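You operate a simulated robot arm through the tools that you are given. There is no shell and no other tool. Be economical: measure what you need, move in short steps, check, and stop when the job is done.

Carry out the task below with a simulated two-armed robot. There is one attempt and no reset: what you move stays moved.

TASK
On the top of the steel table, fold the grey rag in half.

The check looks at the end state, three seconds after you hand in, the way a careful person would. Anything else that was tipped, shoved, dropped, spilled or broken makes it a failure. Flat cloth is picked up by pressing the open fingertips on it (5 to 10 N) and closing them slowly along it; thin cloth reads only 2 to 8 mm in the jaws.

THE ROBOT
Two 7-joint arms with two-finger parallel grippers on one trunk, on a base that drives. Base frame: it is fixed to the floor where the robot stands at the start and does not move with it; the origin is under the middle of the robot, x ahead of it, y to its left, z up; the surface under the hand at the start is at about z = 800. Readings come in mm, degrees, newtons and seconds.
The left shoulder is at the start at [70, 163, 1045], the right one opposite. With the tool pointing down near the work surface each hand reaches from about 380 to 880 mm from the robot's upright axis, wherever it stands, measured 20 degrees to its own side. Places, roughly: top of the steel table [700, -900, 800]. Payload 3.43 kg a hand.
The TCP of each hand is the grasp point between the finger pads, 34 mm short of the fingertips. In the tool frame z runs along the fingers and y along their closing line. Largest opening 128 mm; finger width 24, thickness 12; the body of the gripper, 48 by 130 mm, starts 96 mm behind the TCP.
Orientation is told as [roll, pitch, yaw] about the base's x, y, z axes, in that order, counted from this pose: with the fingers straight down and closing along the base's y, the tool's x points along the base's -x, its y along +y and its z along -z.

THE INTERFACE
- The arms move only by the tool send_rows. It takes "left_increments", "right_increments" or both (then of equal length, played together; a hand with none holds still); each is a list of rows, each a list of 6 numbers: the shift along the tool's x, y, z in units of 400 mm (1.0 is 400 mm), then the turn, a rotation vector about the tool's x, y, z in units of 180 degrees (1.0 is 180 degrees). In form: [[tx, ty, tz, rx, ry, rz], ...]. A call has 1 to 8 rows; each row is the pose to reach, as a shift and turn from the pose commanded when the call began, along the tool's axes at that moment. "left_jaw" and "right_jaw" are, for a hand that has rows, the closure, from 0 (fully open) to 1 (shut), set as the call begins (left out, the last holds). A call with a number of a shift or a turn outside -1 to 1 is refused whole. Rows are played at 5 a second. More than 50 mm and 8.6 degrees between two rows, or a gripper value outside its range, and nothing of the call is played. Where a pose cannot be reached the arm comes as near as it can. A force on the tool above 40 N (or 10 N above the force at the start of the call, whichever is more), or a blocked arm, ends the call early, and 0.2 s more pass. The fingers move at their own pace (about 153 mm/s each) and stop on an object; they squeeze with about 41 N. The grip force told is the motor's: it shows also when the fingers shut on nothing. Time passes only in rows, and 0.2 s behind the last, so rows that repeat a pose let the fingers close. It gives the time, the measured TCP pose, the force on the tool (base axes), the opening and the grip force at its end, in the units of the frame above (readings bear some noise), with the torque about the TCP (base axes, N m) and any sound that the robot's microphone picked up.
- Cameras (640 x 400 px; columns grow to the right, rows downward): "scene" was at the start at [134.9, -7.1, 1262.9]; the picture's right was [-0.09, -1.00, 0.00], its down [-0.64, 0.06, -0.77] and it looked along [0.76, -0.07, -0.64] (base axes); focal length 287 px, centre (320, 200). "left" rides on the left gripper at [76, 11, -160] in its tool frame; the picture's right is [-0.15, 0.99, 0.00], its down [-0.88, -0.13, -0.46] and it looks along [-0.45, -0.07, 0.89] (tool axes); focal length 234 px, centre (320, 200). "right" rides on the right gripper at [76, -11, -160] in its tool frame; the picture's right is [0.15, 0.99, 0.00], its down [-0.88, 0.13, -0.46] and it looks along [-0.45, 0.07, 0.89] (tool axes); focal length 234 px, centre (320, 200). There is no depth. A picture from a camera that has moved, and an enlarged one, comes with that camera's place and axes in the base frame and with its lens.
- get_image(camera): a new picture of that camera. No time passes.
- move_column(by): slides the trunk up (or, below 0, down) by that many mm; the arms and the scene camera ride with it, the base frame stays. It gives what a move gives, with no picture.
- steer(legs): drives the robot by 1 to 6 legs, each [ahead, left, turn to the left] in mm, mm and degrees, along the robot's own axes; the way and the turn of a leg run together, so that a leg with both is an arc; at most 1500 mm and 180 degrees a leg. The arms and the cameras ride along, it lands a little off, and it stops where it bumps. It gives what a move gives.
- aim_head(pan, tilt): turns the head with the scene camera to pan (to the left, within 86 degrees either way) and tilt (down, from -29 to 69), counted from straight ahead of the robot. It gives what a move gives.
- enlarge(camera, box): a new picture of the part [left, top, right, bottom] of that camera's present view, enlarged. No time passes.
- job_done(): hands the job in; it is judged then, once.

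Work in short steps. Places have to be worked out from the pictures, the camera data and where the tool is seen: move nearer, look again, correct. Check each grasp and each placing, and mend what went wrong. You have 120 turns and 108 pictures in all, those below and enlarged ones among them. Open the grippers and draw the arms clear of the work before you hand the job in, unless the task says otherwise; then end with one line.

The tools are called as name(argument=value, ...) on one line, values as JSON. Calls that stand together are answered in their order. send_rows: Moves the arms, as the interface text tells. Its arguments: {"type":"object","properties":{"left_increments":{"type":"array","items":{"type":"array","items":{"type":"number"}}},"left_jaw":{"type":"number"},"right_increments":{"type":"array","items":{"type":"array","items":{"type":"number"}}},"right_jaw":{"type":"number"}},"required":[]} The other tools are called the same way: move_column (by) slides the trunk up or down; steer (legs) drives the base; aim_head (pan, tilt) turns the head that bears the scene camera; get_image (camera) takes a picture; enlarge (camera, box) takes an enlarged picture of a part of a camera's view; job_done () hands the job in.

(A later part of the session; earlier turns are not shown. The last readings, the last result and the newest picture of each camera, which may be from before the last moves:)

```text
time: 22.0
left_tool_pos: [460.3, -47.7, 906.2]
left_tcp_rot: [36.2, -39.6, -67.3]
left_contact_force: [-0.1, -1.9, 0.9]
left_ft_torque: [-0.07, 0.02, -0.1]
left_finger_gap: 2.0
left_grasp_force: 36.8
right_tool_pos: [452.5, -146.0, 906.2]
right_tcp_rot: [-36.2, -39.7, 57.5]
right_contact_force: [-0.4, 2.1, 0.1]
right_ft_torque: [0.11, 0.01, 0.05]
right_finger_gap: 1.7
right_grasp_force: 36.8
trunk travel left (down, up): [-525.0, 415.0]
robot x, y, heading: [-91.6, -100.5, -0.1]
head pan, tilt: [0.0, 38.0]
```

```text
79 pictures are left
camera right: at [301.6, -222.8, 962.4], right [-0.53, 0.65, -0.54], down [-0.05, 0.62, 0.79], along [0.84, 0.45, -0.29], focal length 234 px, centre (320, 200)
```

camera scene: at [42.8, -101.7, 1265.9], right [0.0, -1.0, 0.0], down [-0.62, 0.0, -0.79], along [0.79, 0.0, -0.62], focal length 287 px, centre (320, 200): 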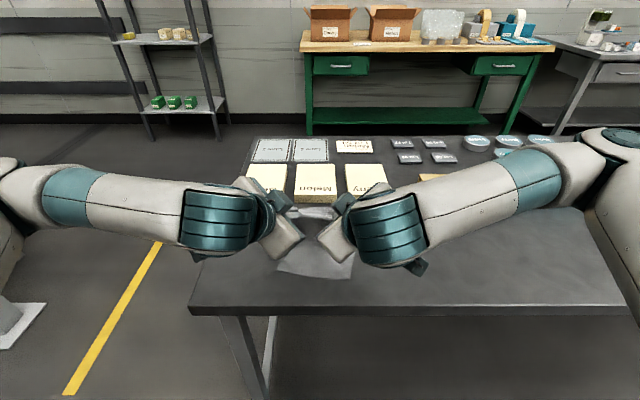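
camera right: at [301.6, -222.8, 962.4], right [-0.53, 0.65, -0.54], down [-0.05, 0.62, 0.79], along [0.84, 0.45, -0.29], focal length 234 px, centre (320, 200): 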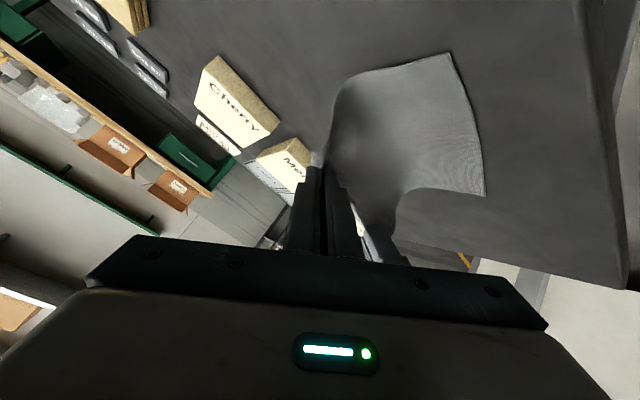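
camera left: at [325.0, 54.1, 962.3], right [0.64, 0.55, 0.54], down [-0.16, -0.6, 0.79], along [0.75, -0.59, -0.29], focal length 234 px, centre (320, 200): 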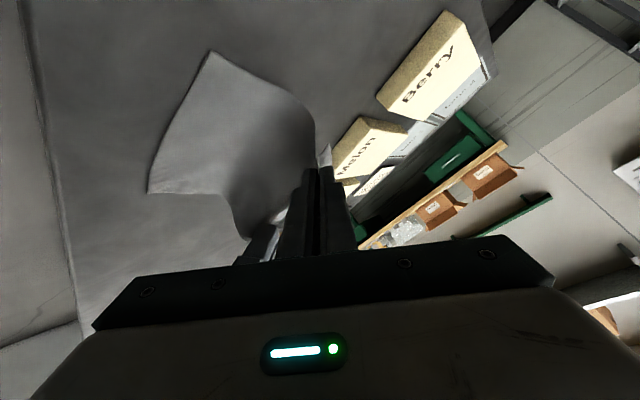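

Cloth is held and turning over, but it slid ~20 mm toward +x; near edge now runs (411,-16) to (388,-162). I correct the target accordingly and do half of the back-and-down motion with the arms.

send_rows(left_increments=[[0.027, -0.026, 0, -0.006, -0.0066, 0.0017], [0.055, -0.051, 0.001, -0.0126, -0.0131, 0.0034], [0.082, -0.077, 0.001, -0.019, -0.0197, 0.0051]], right_increments=[[0.027, 0.026, 0, 0.006, -0.0066, -0.0017], [0.054, 0.052, 0.001, 0.0126, -0.0131, -0.0034], [0.08, 0.079, 0.001, 0.019, -0.0197, -0.0051]])

get_image(camera="left")

get_image(camera="right")

enlarge(camera="scene", box=[200, 170, 440, 320])

```text
time: 22.8
left_tool_pos: [447.4, -49.6, 867.4]
left_tcp_rot: [42.1, -41.7, -71.3]
left_contact_force: [-0.5, -0.6, 0.5]
left_ft_torque: [-0.04, 0.04, -0.01]
left_finger_gap: 2.0
left_grasp_force: 36.6
left hand out of reach, approached as far as the arm can: row 2, 3
right_tool_pos: [427.8, -143.2, 868.1]
right_tcp_rot: [-42.1, -41.8, 61.3]
right_contact_force: [0.2, 1.0, 0.7]
right_ft_torque: [0.02, 0.03, 0.0]
right_finger_gap: 1.6
right_grasp_force: 36.5
trunk travel left (down, up): [-525.0, 415.0]
robot x, y, heading: [-93.6, -104.0, -0.4]
head pan, tilt: [0.0, 38.0]
```

```text
78 pictures are left
camera left: at [307.1, 51.7, 912.3], right [0.59, 0.55, 0.59], down [-0.22, -0.59, 0.77], along [0.78, -0.59, -0.22], focal length 234 px, centre (320, 200)
```

left: 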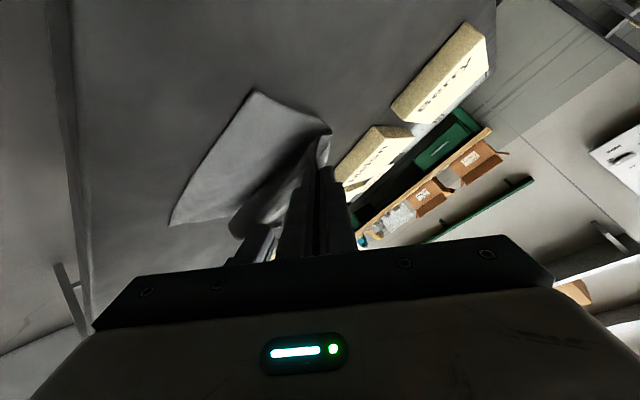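

```text
77 pictures are left
camera right: at [272.3, -218.0, 912.3], right [-0.48, 0.64, -0.59], down [-0.12, 0.62, 0.77], along [0.87, 0.44, -0.23], focal length 234 px, centre (320, 200)
```

right: 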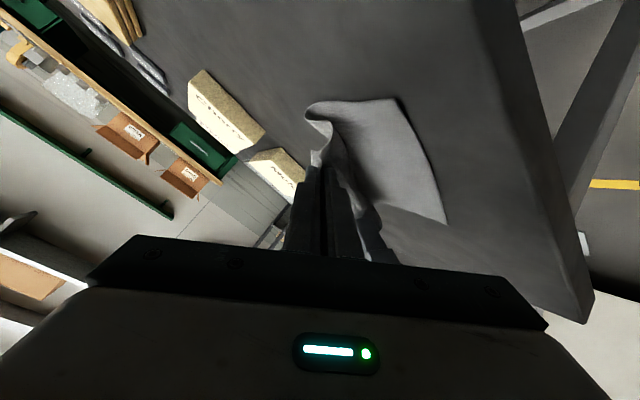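

```text
2.67 times, centred on (320, 245) of scene
camera zoom: at [43.7, -101.6, 1265.8], right [0.0, -1.0, 0.0], down [-0.62, 0.0, -0.79], along [0.79, 0.0, -0.62], focal length 766 px, centre (320, 80)
```

zoom: 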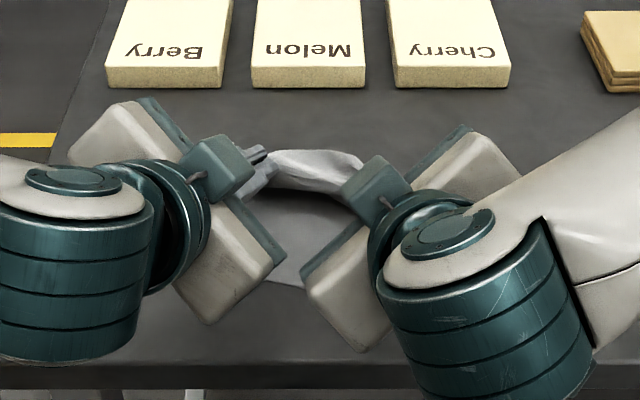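

The left arm hit its inner reach limit (x 447 instead of 432). I lower with the trunk by 26 mm, then drive back, which moves both hands rigidly.

move_column(by=-26)

steer(legs=[[-38, 5, 0]])

get_image(camera="left")

get_image(camera="right")

enlarge(camera="scene", box=[200, 170, 440, 320])

```text
time: 23.5
left_tool_pos: [445.7, -50.9, 842.8]
left_tcp_rot: [42.1, -41.8, -71.3]
left_contact_force: [0.7, -0.9, -0.4]
left_ft_torque: [0.0, 0.04, 0.01]
left_finger_gap: 1.8
left_grasp_force: 36.6
right_tool_pos: [426.6, -141.8, 843.7]
right_tcp_rot: [-42.0, -41.9, 61.4]
right_contact_force: [0.1, 0.7, 0.4]
right_ft_torque: [0.03, 0.07, 0.01]
right_finger_gap: 1.8
right_grasp_force: 36.6
trunk travel left (down, up): [-499.0, 441.0]
robot x, y, heading: [-93.7, -102.2, -0.1]
head pan, tilt: [0.0, 38.0]
```

```text
time: 24.4
left_tool_pos: [408.5, -44.0, 844.2]
left_tcp_rot: [42.2, -41.8, -71.3]
left_contact_force: [0.1, 0.8, 0.2]
left_ft_torque: [-0.05, 0.05, 0.02]
left_finger_gap: 1.8
left_grasp_force: 36.4
right_tool_pos: [389.8, -137.2, 843.3]
right_tcp_rot: [-42.3, -41.8, 61.5]
right_contact_force: [-0.6, 0.0, 0.6]
right_ft_torque: [0.04, -0.01, 0.01]
right_finger_gap: 1.8
right_grasp_force: 36.3
trunk travel left (down, up): [-499.0, 441.0]
robot x, y, heading: [-130.5, -97.6, 0.1]
head pan, tilt: [0.0, 38.0]
```

```text
75 pictures are left
camera left: at [268.6, 57.0, 887.1], right [0.59, 0.55, 0.59], down [-0.22, -0.59, 0.77], along [0.78, -0.59, -0.22], focal length 234 px, centre (320, 200)
```

left: 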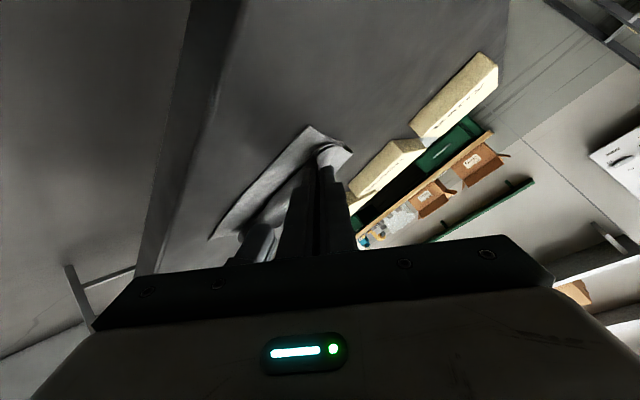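

```text
74 pictures are left
camera right: at [234.2, -212.5, 887.2], right [-0.48, 0.64, -0.59], down [-0.12, 0.62, 0.77], along [0.87, 0.45, -0.22], focal length 234 px, centre (320, 200)
```

right: 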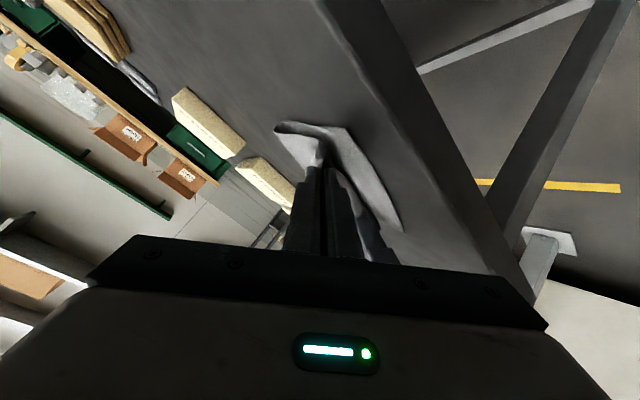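

```text
2.67 times, centred on (320, 245) of scene
camera zoom: at [4.6, -96.6, 1240.0], right [0.0, -1.0, 0.0], down [-0.61, 0.0, -0.79], along [0.79, 0.0, -0.61], focal length 766 px, centre (320, 80)
```

zoom: 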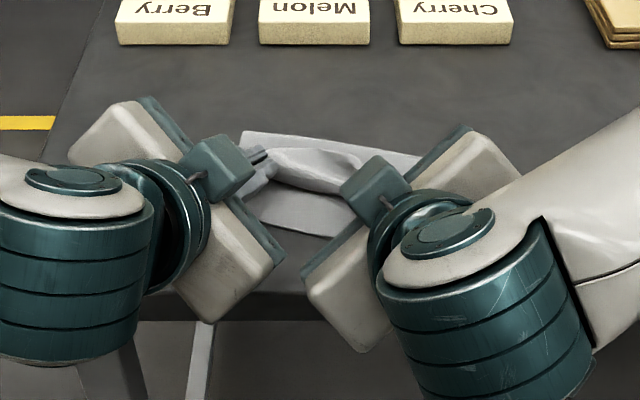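

The cloth is folded with the crease near x≈486 and the lower near edge around x≈384; tips are ~12 mm short of the ideal. I drive 13 mm back, and lower the trunk 9 mm.

steer(legs=[[-13, 3, 0]])

move_column(by=-9)

enlarge(camera="scene", box=[240, 170, 400, 270])

enlarge(camera="left", box=[200, 100, 400, 225])

enlarge(camera="right", box=[240, 100, 440, 225])

```text
time: 25.1
left_tool_pos: [397.8, -42.0, 841.9]
left_tcp_rot: [42.1, -41.8, -71.2]
left_contact_force: [0.3, 0.3, 0.6]
left_ft_torque: [0.01, 0.03, -0.01]
left_finger_gap: 1.8
left_grasp_force: 36.7
right_tool_pos: [378.4, -133.5, 842.2]
right_tcp_rot: [-42.2, -41.8, 61.4]
right_contact_force: [-0.2, -0.1, -0.2]
right_ft_torque: [0.0, 0.03, -0.02]
right_finger_gap: 1.7
right_grasp_force: 36.6
trunk travel left (down, up): [-499.0, 441.0]
robot x, y, heading: [-140.4, -95.7, -0.1]
head pan, tilt: [0.0, 38.0]
```

```text
time: 25.7
left_tool_pos: [396.1, -41.5, 834.6]
left_tcp_rot: [42.1, -41.9, -71.3]
left_contact_force: [0.4, -0.5, 0.9]
left_ft_torque: [-0.02, 0.02, -0.01]
left_finger_gap: 2.0
left_grasp_force: 36.8
right_tool_pos: [378.1, -133.0, 833.3]
right_tcp_rot: [-42.0, -41.8, 61.4]
right_contact_force: [-0.1, 0.0, 1.0]
right_ft_torque: [0.02, 0.02, -0.01]
right_finger_gap: 1.6
right_grasp_force: 36.7
trunk travel left (down, up): [-490.0, 450.0]
robot x, y, heading: [-141.9, -94.5, -0.2]
head pan, tilt: [0.0, 38.0]
```

```text
4.00 times, centred on (320, 220) of scene
camera zoom: at [-6.2, -93.9, 1230.9], right [0.0, -1.0, 0.0], down [-0.62, 0.0, -0.79], along [0.79, 0.0, -0.62], focal length 1149 px, centre (320, 120)
```

zoom: 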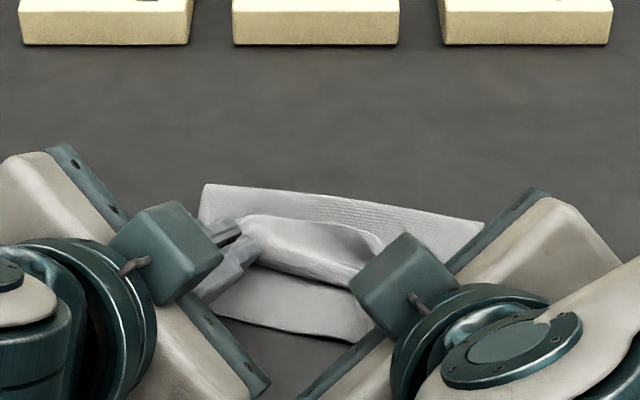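

```text
3.20 times, centred on (300, 162) of left
camera zoom: at [257.2, 59.7, 877.7], right [0.59, 0.55, 0.59], down [-0.22, -0.59, 0.77], along [0.78, -0.59, -0.23], focal length 749 px, centre (384, 320)
```

zoom: 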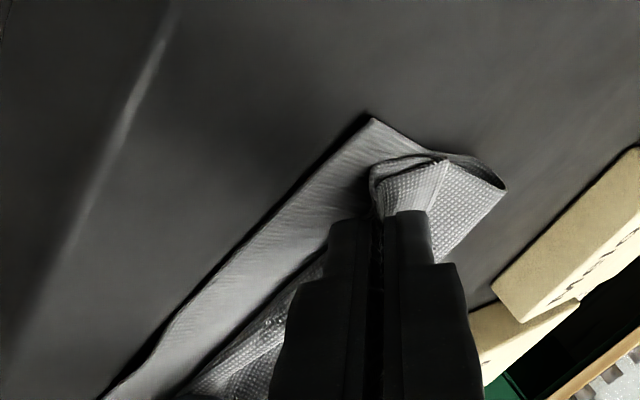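

```text
3.20 times, centred on (340, 162) of right
camera zoom: at [222.9, -209.8, 877.7], right [-0.49, 0.64, -0.59], down [-0.12, 0.62, 0.77], along [0.87, 0.45, -0.23], focal length 749 px, centre (256, 320)
```

zoom: 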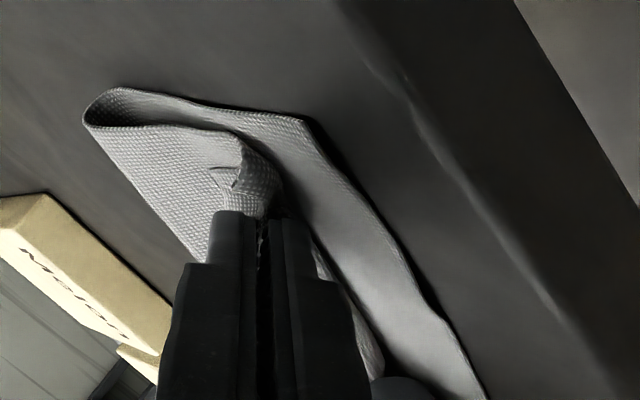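

The views show a clean half fold, with both grips ~30 mm from the lower near edge, as intended allowing for the ~30 mm flap to unroll. I open both jaws slightly (16 mm) and look at how the corners relax.

send_rows(left_increments=[[0, 0, 0, 0, 0, 0], [0, 0, 0, 0, 0, 0], [0, 0, 0, 0, 0, 0]], right_increments=[[0, 0, 0, 0, 0, 0], [0, 0, 0, 0, 0, 0], [0, 0, 0, 0, 0, 0]], left_jaw=0.87, right_jaw=0.87)

enlarge(camera="left", box=[200, 100, 400, 225])

enlarge(camera="right", box=[240, 100, 440, 225])

```text
time: 26.5
left_tool_pos: [395.7, -42.4, 835.4]
left_tcp_rot: [42.3, -41.9, -71.4]
left_contact_force: [1.0, -1.8, 13.2]
left_ft_torque: [-0.24, -0.25, 0.02]
left_finger_gap: 12.8
left_grasp_force: 0.0
right_tool_pos: [377.1, -133.9, 836.6]
right_tcp_rot: [-42.2, -41.9, 61.5]
right_contact_force: [1.1, 1.2, 11.7]
right_ft_torque: [0.18, -0.26, 0.01]
right_finger_gap: 13.2
right_grasp_force: 0.0
trunk travel left (down, up): [-490.0, 450.0]
robot x, y, heading: [-143.1, -92.0, -0.1]
head pan, tilt: [0.0, 38.0]
```

```text
3.20 times, centred on (300, 162) of left
camera zoom: at [256.5, 59.5, 878.9], right [0.59, 0.55, 0.59], down [-0.23, -0.59, 0.77], along [0.78, -0.59, -0.22], focal length 749 px, centre (384, 320)
```

zoom: 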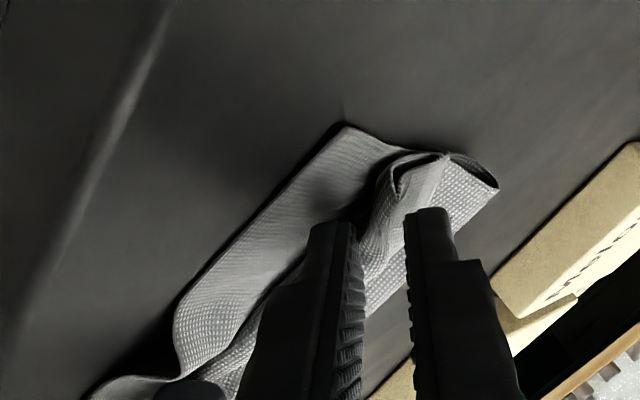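

```text
3.20 times, centred on (340, 162) of right
camera zoom: at [222.0, -209.7, 878.7], right [-0.48, 0.64, -0.59], down [-0.12, 0.62, 0.77], along [0.87, 0.45, -0.22], focal length 749 px, centre (256, 320)
```

zoom: 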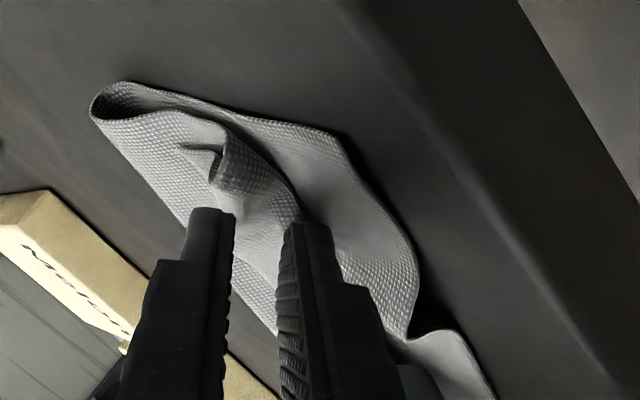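

The lower fingers press on the lower layer (12 N) and pushed it a bit. I raise the trunk 12 mm to unload and look again.

move_column(by=12)

enlarge(camera="left", box=[200, 100, 400, 225])

enlarge(camera="right", box=[240, 100, 440, 225])

enlarge(camera="scene", box=[240, 170, 400, 270])

```text
time: 27.1
left_tool_pos: [396.4, -42.0, 844.3]
left_tcp_rot: [42.0, -41.6, -71.1]
left_contact_force: [0.4, -0.5, 0.3]
left_ft_torque: [0.01, 0.03, 0.0]
left_finger_gap: 17.0
left_grasp_force: 0.0
right_tool_pos: [377.7, -134.2, 844.9]
right_tcp_rot: [-42.0, -41.8, 61.4]
right_contact_force: [0.3, 0.5, 1.0]
right_ft_torque: [0.01, 0.01, 0.0]
right_finger_gap: 16.8
right_grasp_force: 0.0
trunk travel left (down, up): [-502.0, 438.0]
robot x, y, heading: [-142.1, -97.8, -0.1]
head pan, tilt: [0.0, 38.0]
```

```text
3.20 times, centred on (300, 162) of left
camera zoom: at [257.2, 59.9, 888.9], right [0.59, 0.55, 0.59], down [-0.22, -0.59, 0.77], along [0.78, -0.59, -0.23], focal length 749 px, centre (384, 320)
```

zoom: 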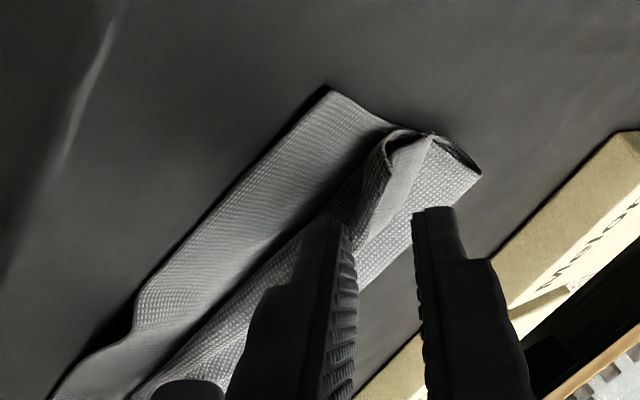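

```text
3.20 times, centred on (340, 162) of right
camera zoom: at [222.8, -209.8, 889.1], right [-0.49, 0.64, -0.59], down [-0.12, 0.62, 0.77], along [0.87, 0.45, -0.23], focal length 749 px, centre (256, 320)
```

zoom: 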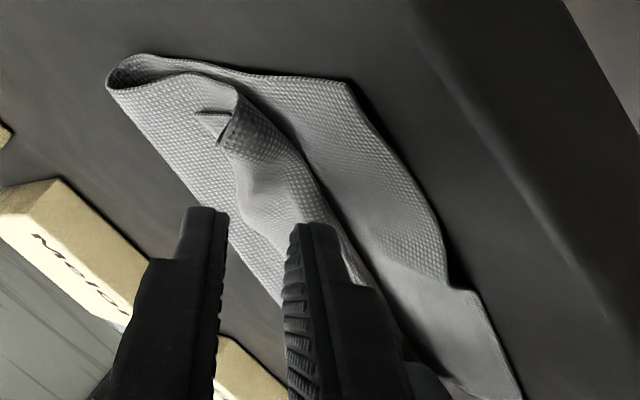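

```text
4.00 times, centred on (320, 220) of scene
camera zoom: at [-6.0, -93.9, 1242.7], right [0.0, -1.0, 0.0], down [-0.62, 0.0, -0.79], along [0.79, 0.0, -0.62], focal length 1149 px, centre (320, 120)
```

zoom: 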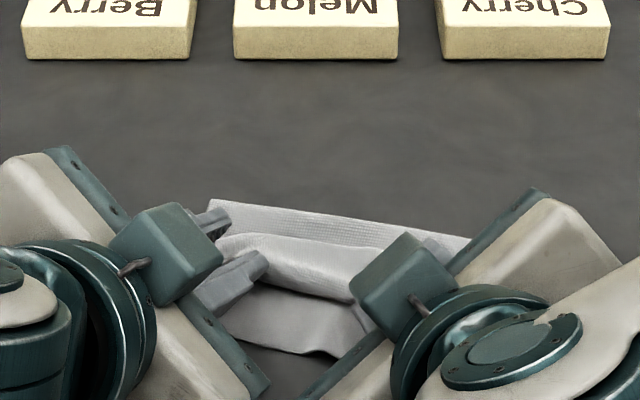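

The edge strip of the upper layer is rolled back on top. I withdraw the hands straight back and up to view the whole cloth.

steer(legs=[[-110, 0, 0]])

move_column(by=90)

get_image(camera="scene")

get_image(camera="left")

get_image(camera="right")

```text
time: 28.3
left_tool_pos: [286.2, -39.8, 845.4]
left_tcp_rot: [42.2, -41.8, -71.0]
left_contact_force: [0.4, 0.1, -0.3]
left_ft_torque: [0.01, 0.0, 0.03]
left_finger_gap: 16.7
left_grasp_force: 0.0
right_tool_pos: [264.8, -131.7, 845.7]
right_tcp_rot: [-42.1, -41.8, 61.6]
right_contact_force: [-0.5, -0.5, 0.1]
right_ft_torque: [-0.04, 0.0, 0.0]
right_finger_gap: 16.6
right_grasp_force: 0.1
trunk travel left (down, up): [-502.0, 438.0]
robot x, y, heading: [-254.3, -93.3, 0.1]
head pan, tilt: [0.0, 38.0]
```

```text
time: 29.6
left_tool_pos: [285.1, -39.8, 935.4]
left_tcp_rot: [42.1, -41.8, -71.1]
left_contact_force: [-0.9, -0.5, -0.1]
left_ft_torque: [-0.02, 0.0, 0.01]
left_finger_gap: 16.7
left_grasp_force: 0.1
right_tool_pos: [265.9, -131.7, 935.2]
right_tcp_rot: [-42.0, -41.7, 61.6]
right_contact_force: [-0.6, -0.4, 0.1]
right_ft_torque: [0.01, -0.01, -0.02]
right_finger_gap: 16.5
right_grasp_force: 0.1
trunk travel left (down, up): [-592.0, 348.0]
robot x, y, heading: [-255.6, -95.6, 0.2]
head pan, tilt: [0.0, 38.0]
```

```text
64 pictures are left
camera scene: at [-117.1, -93.5, 1332.7], right [0.0, -1.0, 0.0], down [-0.62, 0.0, -0.79], along [0.79, 0.0, -0.62], focal length 287 px, centre (320, 200)
```

scene: 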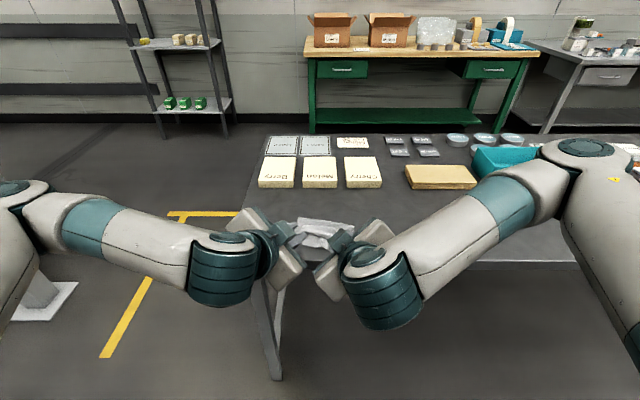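

```text
63 pictures are left
camera left: at [145.7, 61.0, 979.3], right [0.59, 0.55, 0.59], down [-0.22, -0.59, 0.77], along [0.78, -0.58, -0.23], focal length 234 px, centre (320, 200)
```

left: 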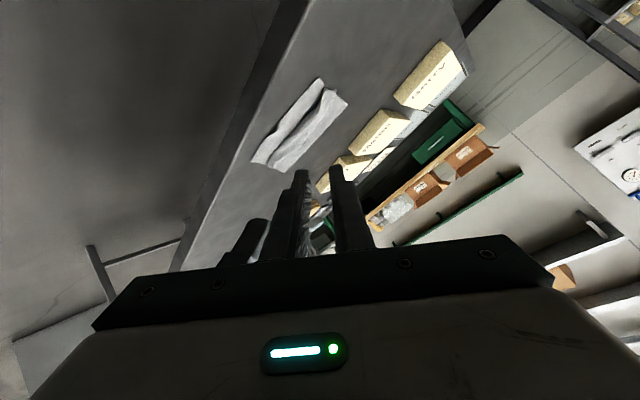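

```text
62 pictures are left
camera right: at [112.1, -208.6, 979.3], right [-0.49, 0.64, -0.59], down [-0.12, 0.62, 0.77], along [0.86, 0.45, -0.23], focal length 234 px, centre (320, 200)
```

right: 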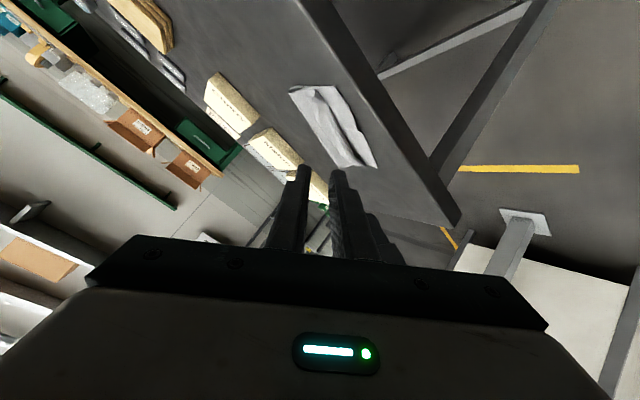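

I bring both hands back to pointing down and spread them apart for a clear view.

send_rows(left_increments=[[0.034, 0.035, -0.009, 0.0284, 0.0295, -0.0076], [0.068, 0.071, -0.018, 0.0568, 0.059, -0.0153], [0.103, 0.106, -0.028, 0.0853, 0.0885, -0.0229], [0.137, 0.142, -0.037, 0.1137, 0.118, -0.0305], [0.171, 0.177, -0.046, 0.1421, 0.1475, -0.0382], [0.205, 0.212, -0.055, 0.1705, 0.177, -0.0458]], right_increments=[[0.034, -0.035, -0.009, -0.0285, 0.0294, 0.0076], [0.068, -0.071, -0.018, -0.057, 0.0588, 0.0153], [0.103, -0.106, -0.028, -0.0855, 0.0882, 0.0229], [0.137, -0.142, -0.037, -0.114, 0.1177, 0.0305], [0.171, -0.177, -0.046, -0.1425, 0.1471, 0.0382], [0.205, -0.212, -0.055, -0.171, 0.1765, 0.0458]])

aim_head(pan=0, tilt=45)

get_image(camera="scene")

enlarge(camera="scene", box=[240, 140, 400, 240])

```text
time: 31.0
left_tool_pos: [296.3, 80.4, 933.5]
left_tcp_rot: [-0.1, -14.9, -49.6]
left_contact_force: [0.2, -0.2, 1.0]
left_ft_torque: [0.02, 0.01, 0.04]
left_finger_gap: 16.7
left_grasp_force: 0.1
right_tool_pos: [257.9, -251.3, 934.2]
right_tcp_rot: [0.2, -15.0, 40.3]
right_contact_force: [-0.1, 0.0, -0.1]
right_ft_torque: [0.02, -0.02, 0.03]
right_finger_gap: 16.6
right_grasp_force: 0.0
trunk travel left (down, up): [-592.0, 348.0]
robot x, y, heading: [-252.9, -95.6, 0.1]
head pan, tilt: [0.0, 38.0]
```

```text
time: 31.6
left_tool_pos: [295.7, 81.2, 933.9]
left_tcp_rot: [0.1, -15.0, -49.7]
left_contact_force: [0.0, 0.5, 0.8]
left_ft_torque: [0.02, -0.05, 0.0]
left_finger_gap: 16.4
left_grasp_force: 0.1
right_tool_pos: [256.4, -251.0, 934.0]
right_tcp_rot: [0.0, -15.1, 40.3]
right_contact_force: [0.4, -0.1, 0.7]
right_ft_torque: [0.01, 0.01, 0.0]
right_finger_gap: 16.6
right_grasp_force: 0.1
trunk travel left (down, up): [-592.0, 348.0]
robot x, y, heading: [-250.2, -96.9, 0.2]
head pan, tilt: [0.0, 45.0]
```

```text
61 pictures are left
camera scene: at [-122.7, -93.4, 1322.6], right [0.0, -1.0, 0.0], down [-0.71, 0.0, -0.71], along [0.71, 0.0, -0.71], focal length 287 px, centre (320, 200)
```

scene: 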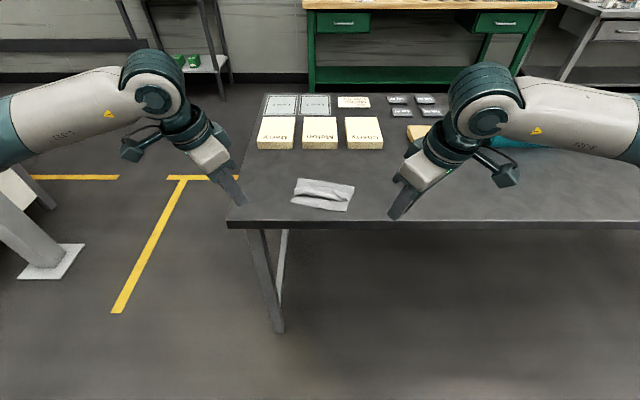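

```text
4.00 times, centred on (320, 190) of scene
camera zoom: at [-122.7, -93.4, 1322.6], right [0.0, -1.0, 0.0], down [-0.71, 0.0, -0.71], along [0.71, 0.0, -0.71], focal length 1149 px, centre (320, 240)
```

zoom: 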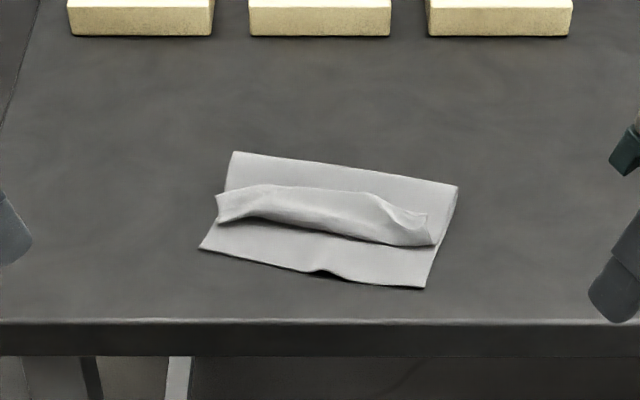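

The fold is in place, but the outer ~30 mm of the upper layer is curled back. I'll bring the right hand over for a close look, rotating it so its fingers line up along the edge, to sweep the flap over.

send_rows(right_increments=[[0, 0, -0.03, 0, 0.042, 0], [0, 0, -0.06, 0, 0.0833, 0]])

send_rows(right_increments=[[-0.073, 0.009, 0, 0, 0, 0.0413], [-0.145, 0.018, 0, 0, 0, 0.0826], [-0.218, 0.027, 0, 0, 0, 0.1239], [-0.291, 0.035, 0, 0, 0, 0.1652], [-0.364, 0.044, 0, 0, 0, 0.2065], [-0.436, 0.053, 0, 0, 0, 0.2478], [-0.509, 0.062, 0, 0, 0, 0.289]])

get_image(camera="right")

```text
time: 32.2
left_tool_pos: [296.6, 78.8, 934.8]
left_tcp_rot: [-0.1, -15.0, -49.7]
left_contact_force: [0.3, 0.3, 0.0]
left_ft_torque: [-0.02, 0.0, 0.03]
left_finger_gap: 16.7
left_grasp_force: 0.1
right_tool_pos: [252.7, -255.7, 957.0]
right_tcp_rot: [0.1, 0.0, 40.4]
right_contact_force: [-0.2, 0.8, 0.4]
right_ft_torque: [0.01, 0.01, 0.0]
right_finger_gap: 16.8
right_grasp_force: 0.0
trunk travel left (down, up): [-592.0, 348.0]
robot x, y, heading: [-252.4, -92.0, 0.1]
head pan, tilt: [0.0, 45.0]
```

```text
time: 33.8
left_tool_pos: [297.5, 80.9, 934.2]
left_tcp_rot: [0.0, -14.9, -49.8]
left_contact_force: [0.6, -0.6, -0.1]
left_ft_torque: [-0.01, 0.0, 0.03]
left_finger_gap: 16.6
left_grasp_force: 0.1
right_tool_pos: [390.5, -103.1, 960.4]
right_tcp_rot: [-0.1, 0.0, -11.7]
right_contact_force: [-0.2, -0.2, -0.4]
right_ft_torque: [-0.04, 0.03, 0.02]
right_finger_gap: 16.7
right_grasp_force: 0.0
trunk travel left (down, up): [-592.0, 348.0]
robot x, y, heading: [-254.0, -94.7, -0.1]
head pan, tilt: [0.0, 45.0]
```

```text
59 pictures are left
camera right: at [313.7, -99.2, 1121.0], right [0.06, 1.0, 0.0], down [0.89, -0.05, 0.46], along [0.46, -0.03, -0.89], focal length 234 px, centre (320, 200)
```

right: 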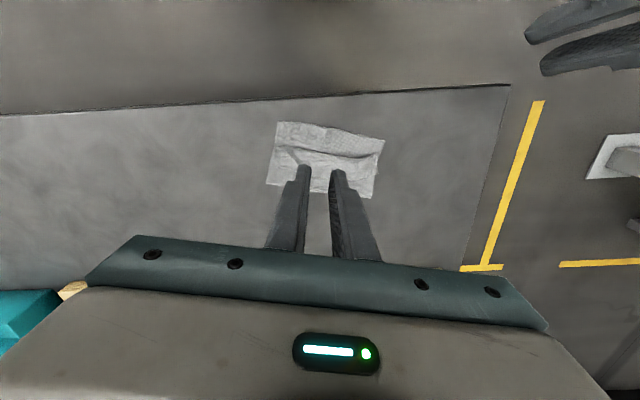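

enlarge(camera="right", box=[250, 100, 410, 200])

```text
4.00 times, centred on (330, 150) of right
camera zoom: at [313.7, -99.2, 1121.0], right [0.06, 1.0, 0.0], down [0.89, -0.05, 0.46], along [0.46, -0.03, -0.89], focal length 937 px, centre (280, 400)
```

zoom: 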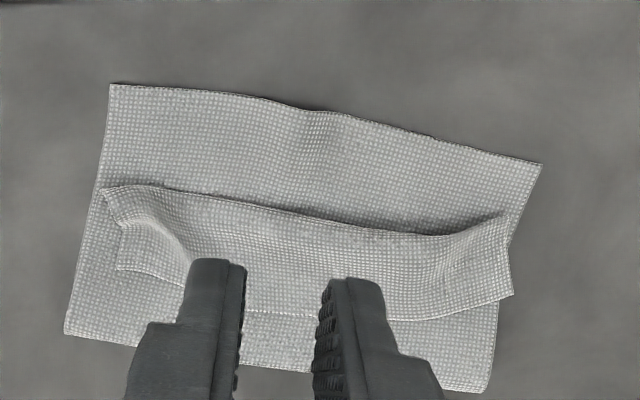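

The flap (≈35 mm) lies from the bend at x≈400 to its free edge at x≈433–450, and the uncovered gap to the near edge is ≈35 mm, so flipping it finishes the fold. I position the right hand behind the flap's free edge with the fingers ~88 mm apart along it.

send_rows(right_increments=[[-0.05, 0.018, 0, 0, 0, 0], [-0.1, 0.037, 0.03, 0, 0, 0], [-0.1506, 0.055, 0.1, 0, 0, 0], [-0.1506, 0.055, 0.19, 0, 0, 0], [-0.1506, 0.055, 0.265, 0, 0, 0]], right_jaw=0.3125)

enlarge(camera="right", box=[160, 0, 480, 200])

enlarge(camera="scene", box=[240, 140, 400, 240])

```text
time: 35.0
left_tool_pos: [296.8, 79.0, 934.0]
left_tcp_rot: [0.1, -14.9, -49.6]
left_contact_force: [-0.4, 0.0, -0.3]
left_ft_torque: [-0.01, -0.03, -0.02]
left_finger_gap: 16.6
left_grasp_force: 0.1
right_tool_pos: [454.1, -94.6, 853.9]
right_tcp_rot: [0.1, 0.0, -11.7]
right_contact_force: [1.2, 0.1, -0.1]
right_ft_torque: [0.02, 0.0, 0.03]
right_finger_gap: 88.2
right_grasp_force: 0.0
trunk travel left (down, up): [-592.0, 348.0]
robot x, y, heading: [-253.0, -92.4, 0.3]
head pan, tilt: [0.0, 45.0]
```

```text
2.00 times, centred on (320, 100) of right
camera zoom: at [376.2, -90.0, 1013.8], right [0.06, 1.0, 0.0], down [0.89, -0.05, 0.46], along [0.46, -0.02, -0.89], focal length 468 px, centre (320, 400)
```

zoom: 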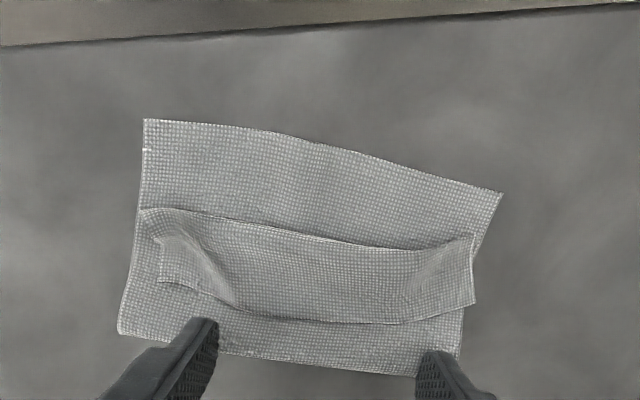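

```text
4.00 times, centred on (320, 190) of scene
camera zoom: at [-122.0, -93.4, 1322.6], right [0.0, -1.0, 0.0], down [-0.71, 0.0, -0.71], along [0.71, 0.0, -0.71], focal length 1149 px, centre (320, 240)
```

zoom: 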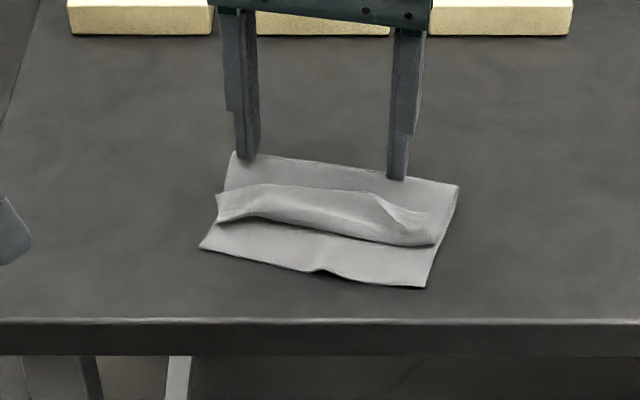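

The fingers stand just behind the free edge. I lower 13 mm toward the upper layer and read the force.

send_rows(right_increments=[[0, 0, 0.02, 0, 0, 0], [0, 0, 0.034, 0, 0, 0]])

enlarge(camera="right", box=[160, 0, 480, 200])

```text
time: 35.6
left_tool_pos: [297.2, 81.1, 934.9]
left_tcp_rot: [0.0, -15.1, -49.6]
left_contact_force: [0.0, -0.5, -0.1]
left_ft_torque: [-0.02, -0.02, 0.0]
left_finger_gap: 16.8
left_grasp_force: 0.0
right_tool_pos: [455.1, -94.4, 840.1]
right_tcp_rot: [0.1, 0.0, -11.7]
right_contact_force: [0.7, -0.2, -0.6]
right_ft_torque: [-0.01, 0.0, -0.01]
right_finger_gap: 88.1
right_grasp_force: 0.1
trunk travel left (down, up): [-592.0, 348.0]
robot x, y, heading: [-254.6, -92.4, -0.0]
head pan, tilt: [0.0, 45.0]
```

```text
2.00 times, centred on (320, 100) of right
camera zoom: at [376.5, -90.4, 999.6], right [0.06, 1.0, 0.0], down [0.89, -0.05, 0.46], along [0.46, -0.02, -0.89], focal length 468 px, centre (320, 400)
```

zoom: 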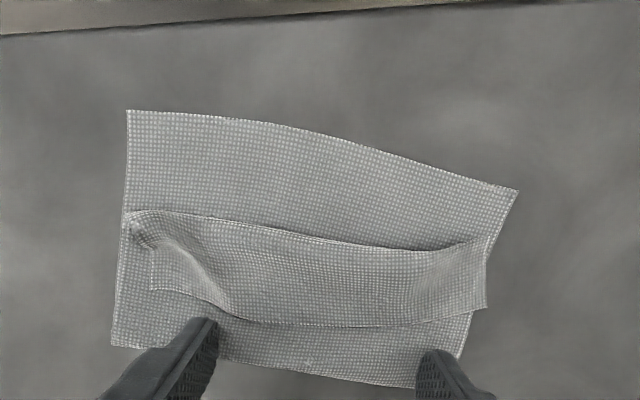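

No contact at tip z≈806. I drop 2.5 mm and sweep 30 mm toward the near edge.

send_rows(right_increments=[[0, 0, 0.006, 0, 0, 0], [0.015, 0, 0.006, 0, 0, 0], [0.03, 0, 0.006, 0, 0, 0], [0.045, 0, 0.006, 0, 0, 0], [0.06, 0, 0.006, 0, 0, 0], [0.075, 0, 0.006, 0, 0, 0]])

enlarge(camera="right", box=[160, 0, 480, 200])

enlarge(camera="scene", box=[240, 140, 400, 240])

```text
time: 37.0
left_tool_pos: [296.6, 81.2, 934.0]
left_tcp_rot: [0.0, -15.0, -49.7]
left_contact_force: [0.3, 1.5, -0.2]
left_ft_torque: [0.01, -0.02, 0.02]
left_finger_gap: 16.6
left_grasp_force: 0.1
right_tool_pos: [424.2, -89.1, 837.0]
right_tcp_rot: [0.1, 0.0, -11.7]
right_contact_force: [0.2, -0.4, 0.4]
right_ft_torque: [0.01, 0.0, 0.02]
right_finger_gap: 88.0
right_grasp_force: 0.1
trunk travel left (down, up): [-592.0, 348.0]
robot x, y, heading: [-253.5, -92.5, 0.3]
head pan, tilt: [0.0, 45.0]
```

```text
2.00 times, centred on (320, 100) of right
camera zoom: at [346.4, -85.3, 997.2], right [0.06, 1.0, 0.0], down [0.89, -0.05, 0.46], along [0.46, -0.02, -0.89], focal length 468 px, centre (320, 400)
```

zoom: 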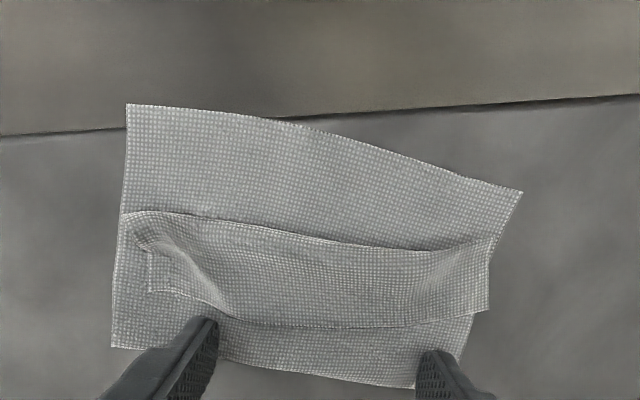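

```text
4.00 times, centred on (320, 190) of scene
camera zoom: at [-122.6, -93.5, 1322.6], right [0.0, -1.0, 0.0], down [-0.71, 0.0, -0.71], along [0.71, 0.0, -0.71], focal length 1149 px, centre (320, 240)
```

zoom: 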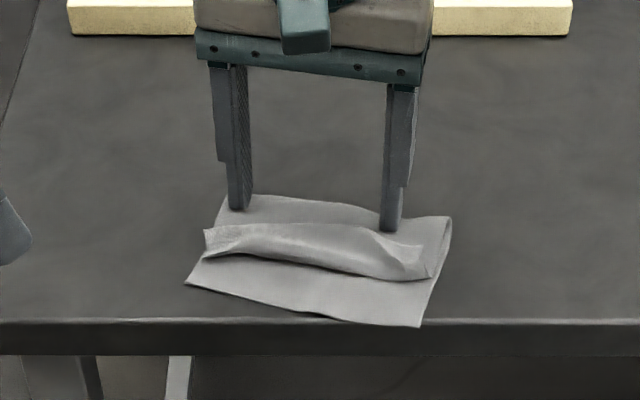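

The light touch dragged the whole cloth 30 mm toward the table's front edge. I drag it back the same way, slightly further.

send_rows(right_increments=[[0, 0, 0.002, 0, 0, 0], [-0.02, 0, 0.002, 0, 0, 0], [-0.04, 0, 0.002, 0, 0, 0], [-0.06, 0, 0.002, 0, 0, 0], [-0.08, 0, 0.002, 0, 0, 0], [-0.1, 0, 0.002, 0, 0, 0], [-0.12, 0, 0.002, 0, 0, 0]])

enlarge(camera="right", box=[160, 0, 480, 200])

enlarge(camera="scene", box=[240, 140, 400, 240])

```text
time: 38.6
left_tool_pos: [297.0, 80.6, 935.6]
left_tcp_rot: [0.0, -15.0, -49.8]
left_contact_force: [-0.3, 0.5, -0.4]
left_ft_torque: [0.03, -0.01, -0.02]
left_finger_gap: 16.6
left_grasp_force: 0.0
right_tool_pos: [472.2, -100.2, 837.5]
right_tcp_rot: [0.1, -0.1, -11.8]
right_contact_force: [0.1, 0.4, 1.0]
right_ft_torque: [0.06, -0.03, 0.03]
right_finger_gap: 88.3
right_grasp_force: 0.1
trunk travel left (down, up): [-592.0, 348.0]
robot x, y, heading: [-257.8, -99.6, 0.1]
head pan, tilt: [0.0, 45.0]
```

```text
2.00 times, centred on (320, 100) of right
camera zoom: at [393.7, -94.8, 996.8], right [0.06, 1.0, 0.0], down [0.89, -0.05, 0.46], along [0.46, -0.02, -0.89], focal length 468 px, centre (320, 400)
```

zoom: 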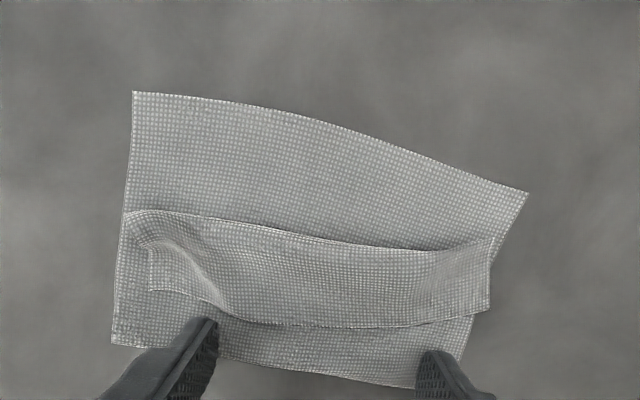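

```text
4.00 times, centred on (320, 190) of scene
camera zoom: at [-122.7, -93.3, 1322.6], right [0.0, -1.0, 0.0], down [-0.71, 0.0, -0.71], along [0.71, 0.0, -0.71], focal length 1149 px, centre (320, 240)
```

zoom: 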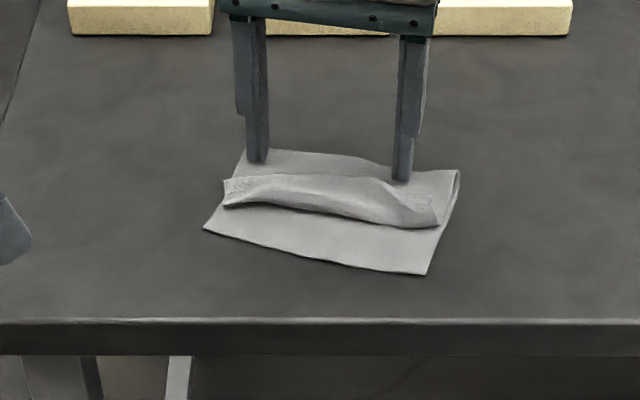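

Dragging works and the cloth is back clear of the edge. Now I'll pinch just the flap near the middle of its free edge, closing along the edge so no new fold-back forms. I raise, shift over the flap and set the gap to 30 mm.

send_rows(right_increments=[[0, 0, -0.04, 0, 0, 0], [0, 0, -0.085, 0, 0, 0], [0.035, 0.002, -0.085, 0, 0, 0], [0.067, 0.004, -0.085, 0, 0, 0], [0.067, 0.004, -0.05, 0, 0, 0], [0.067, 0.004, -0.03, 0, 0, 0]], right_jaw=0.766)

enlarge(camera="right", box=[160, 20, 480, 220])

```text
time: 40.0
left_tool_pos: [297.4, 81.0, 934.2]
left_tcp_rot: [0.0, -15.0, -49.6]
left_contact_force: [-0.6, 0.4, 0.6]
left_ft_torque: [-0.02, 0.01, 0.06]
left_finger_gap: 16.4
left_grasp_force: 0.1
right_tool_pos: [446.4, -94.3, 848.5]
right_tcp_rot: [0.1, 0.0, -11.7]
right_contact_force: [0.3, 0.2, 0.2]
right_ft_torque: [-0.01, -0.04, 0.04]
right_finger_gap: 29.9
right_grasp_force: 0.1
trunk travel left (down, up): [-592.0, 348.0]
robot x, y, heading: [-254.6, -95.0, -0.0]
head pan, tilt: [0.0, 45.0]
```

```text
2.00 times, centred on (320, 120) of right
camera zoom: at [369.0, -88.8, 1008.2], right [0.06, 1.0, 0.0], down [0.89, -0.05, 0.46], along [0.46, -0.02, -0.89], focal length 468 px, centre (320, 360)
```

zoom: 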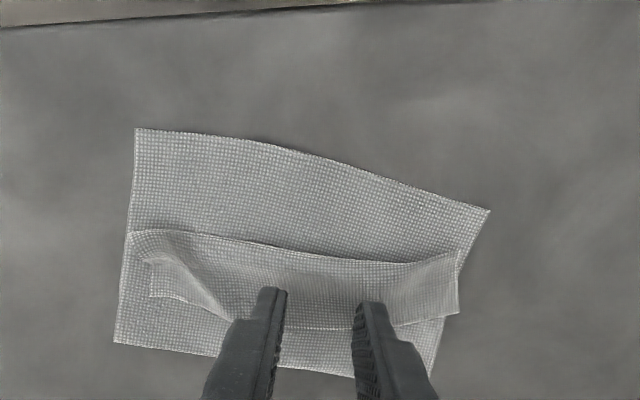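

Fingers straddle the flap's free edge well. I lower slowly to contact.

send_rows(right_increments=[[0, 0, 0.01, 0, 0, 0], [0, 0, 0.02, 0, 0, 0], [0, 0, 0.025, 0, 0, 0]])

```text
time: 40.8
left_tool_pos: [297.5, 80.3, 934.7]
left_tcp_rot: [0.0, -15.0, -49.7]
left_contact_force: [0.8, -0.1, 0.2]
left_ft_torque: [-0.04, 0.01, 0.0]
left_finger_gap: 16.7
left_grasp_force: 0.1
right_tool_pos: [445.7, -93.9, 837.7]
right_tcp_rot: [0.2, 0.0, -11.6]
right_contact_force: [-0.2, -0.8, -0.2]
right_ft_torque: [-0.02, 0.0, -0.03]
right_finger_gap: 30.0
right_grasp_force: 0.0
trunk travel left (down, up): [-592.0, 348.0]
robot x, y, heading: [-254.1, -95.5, 0.1]
head pan, tilt: [0.0, 45.0]
```

send_rows(right_increments=[[0, 0, 0.003, 0, 0, 0], [0, 0, 0.006, 0, 0, 0]])

```text
time: 41.4
left_tool_pos: [295.6, 80.3, 935.5]
left_tcp_rot: [0.0, -15.0, -49.7]
left_contact_force: [0.4, -0.2, 0.0]
left_ft_torque: [0.0, -0.02, -0.01]
left_finger_gap: 16.9
left_grasp_force: 0.2
right_tool_pos: [445.4, -91.9, 837.1]
right_tcp_rot: [0.1, 0.0, -11.7]
right_contact_force: [-0.7, -0.5, 5.1]
right_ft_torque: [-0.08, 0.02, 0.0]
right_finger_gap: 30.3
right_grasp_force: 0.2
trunk travel left (down, up): [-592.0, 348.0]
robot x, y, heading: [-252.4, -95.1, 0.0]
head pan, tilt: [0.0, 45.0]
```

Contact at 5 N, a light press so only the top layer should buckle. I close in steps.

send_rows(right_increments=[[0, 0, 0, 0, 0, 0]], right_jaw=0.83)

send_rows(right_increments=[[0, 0, 0, 0, 0, 0]], right_jaw=0.9)

send_rows(right_increments=[[0, 0, 0, 0, 0, 0]], right_jaw=0.96)

send_rows(right_increments=[[0, 0, 0, 0, 0, 0], [0, 0, 0, 0, 0, 0]], right_jaw=1.0)

enlarge(camera="right", box=[160, 20, 480, 220])

```text
time: 41.8
left_tool_pos: [295.4, 79.4, 934.4]
left_tcp_rot: [0.0, -15.1, -49.8]
left_contact_force: [-0.4, 0.0, -1.1]
left_ft_torque: [-0.01, -0.02, -0.03]
left_finger_gap: 16.5
left_grasp_force: 0.1
right_tool_pos: [445.7, -91.7, 836.6]
right_tcp_rot: [0.1, -0.1, -11.7]
right_contact_force: [1.1, -0.1, 8.1]
right_ft_torque: [-0.03, -0.03, -0.01]
right_finger_gap: 21.0
right_grasp_force: 0.1
trunk travel left (down, up): [-592.0, 348.0]
robot x, y, heading: [-258.0, -93.4, -0.0]
head pan, tilt: [0.0, 45.0]
```

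```text
time: 42.2
left_tool_pos: [296.5, 80.9, 934.9]
left_tcp_rot: [0.2, -15.0, -49.7]
left_contact_force: [-0.9, -0.2, 0.4]
left_ft_torque: [0.02, 0.0, 0.03]
left_finger_gap: 16.5
left_grasp_force: 0.0
right_tool_pos: [444.9, -90.6, 837.3]
right_tcp_rot: [0.1, 0.0, -11.8]
right_contact_force: [0.4, -0.2, 7.5]
right_ft_torque: [-0.03, -0.04, 0.0]
right_finger_gap: 12.0
right_grasp_force: 0.1
trunk travel left (down, up): [-592.0, 348.0]
robot x, y, heading: [-254.4, -96.3, -0.1]
head pan, tilt: [0.0, 45.0]
```

```text
time: 42.6
left_tool_pos: [295.5, 80.7, 935.1]
left_tcp_rot: [0.1, -15.0, -49.6]
left_contact_force: [0.0, 0.3, -0.2]
left_ft_torque: [0.01, 0.02, 0.0]
left_finger_gap: 16.4
left_grasp_force: 0.0
right_tool_pos: [444.2, -91.7, 836.6]
right_tcp_rot: [0.1, 0.0, -11.7]
right_contact_force: [0.3, -0.3, 8.7]
right_ft_torque: [-0.02, -0.02, 0.02]
right_finger_gap: 4.3
right_grasp_force: 0.0
trunk travel left (down, up): [-592.0, 348.0]
robot x, y, heading: [-254.0, -95.3, 0.3]
head pan, tilt: [0.0, 45.0]
```

```text
time: 43.2
left_tool_pos: [295.4, 81.7, 934.7]
left_tcp_rot: [0.1, -15.0, -49.7]
left_contact_force: [-0.4, -0.3, 0.1]
left_ft_torque: [0.03, -0.03, 0.02]
left_finger_gap: 16.4
left_grasp_force: 0.2
right_tool_pos: [445.2, -91.8, 836.4]
right_tcp_rot: [0.2, 0.1, -11.7]
right_contact_force: [-0.6, 0.9, 8.4]
right_ft_torque: [-0.02, -0.01, 0.01]
right_finger_gap: 1.9
right_grasp_force: 36.7
trunk travel left (down, up): [-592.0, 348.0]
robot x, y, heading: [-251.9, -92.9, -0.2]
head pan, tilt: [0.0, 45.0]
```

```text
2.00 times, centred on (320, 120) of right
camera zoom: at [367.6, -87.6, 996.6], right [0.06, 1.0, 0.0], down [0.89, -0.05, 0.46], along [0.46, -0.02, -0.89], focal length 468 px, centre (320, 360)
```

zoom: 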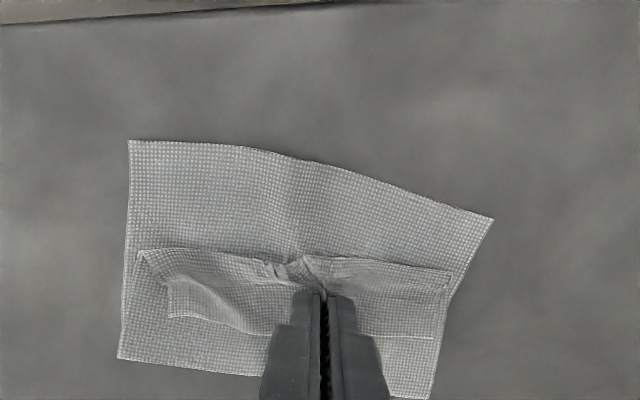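

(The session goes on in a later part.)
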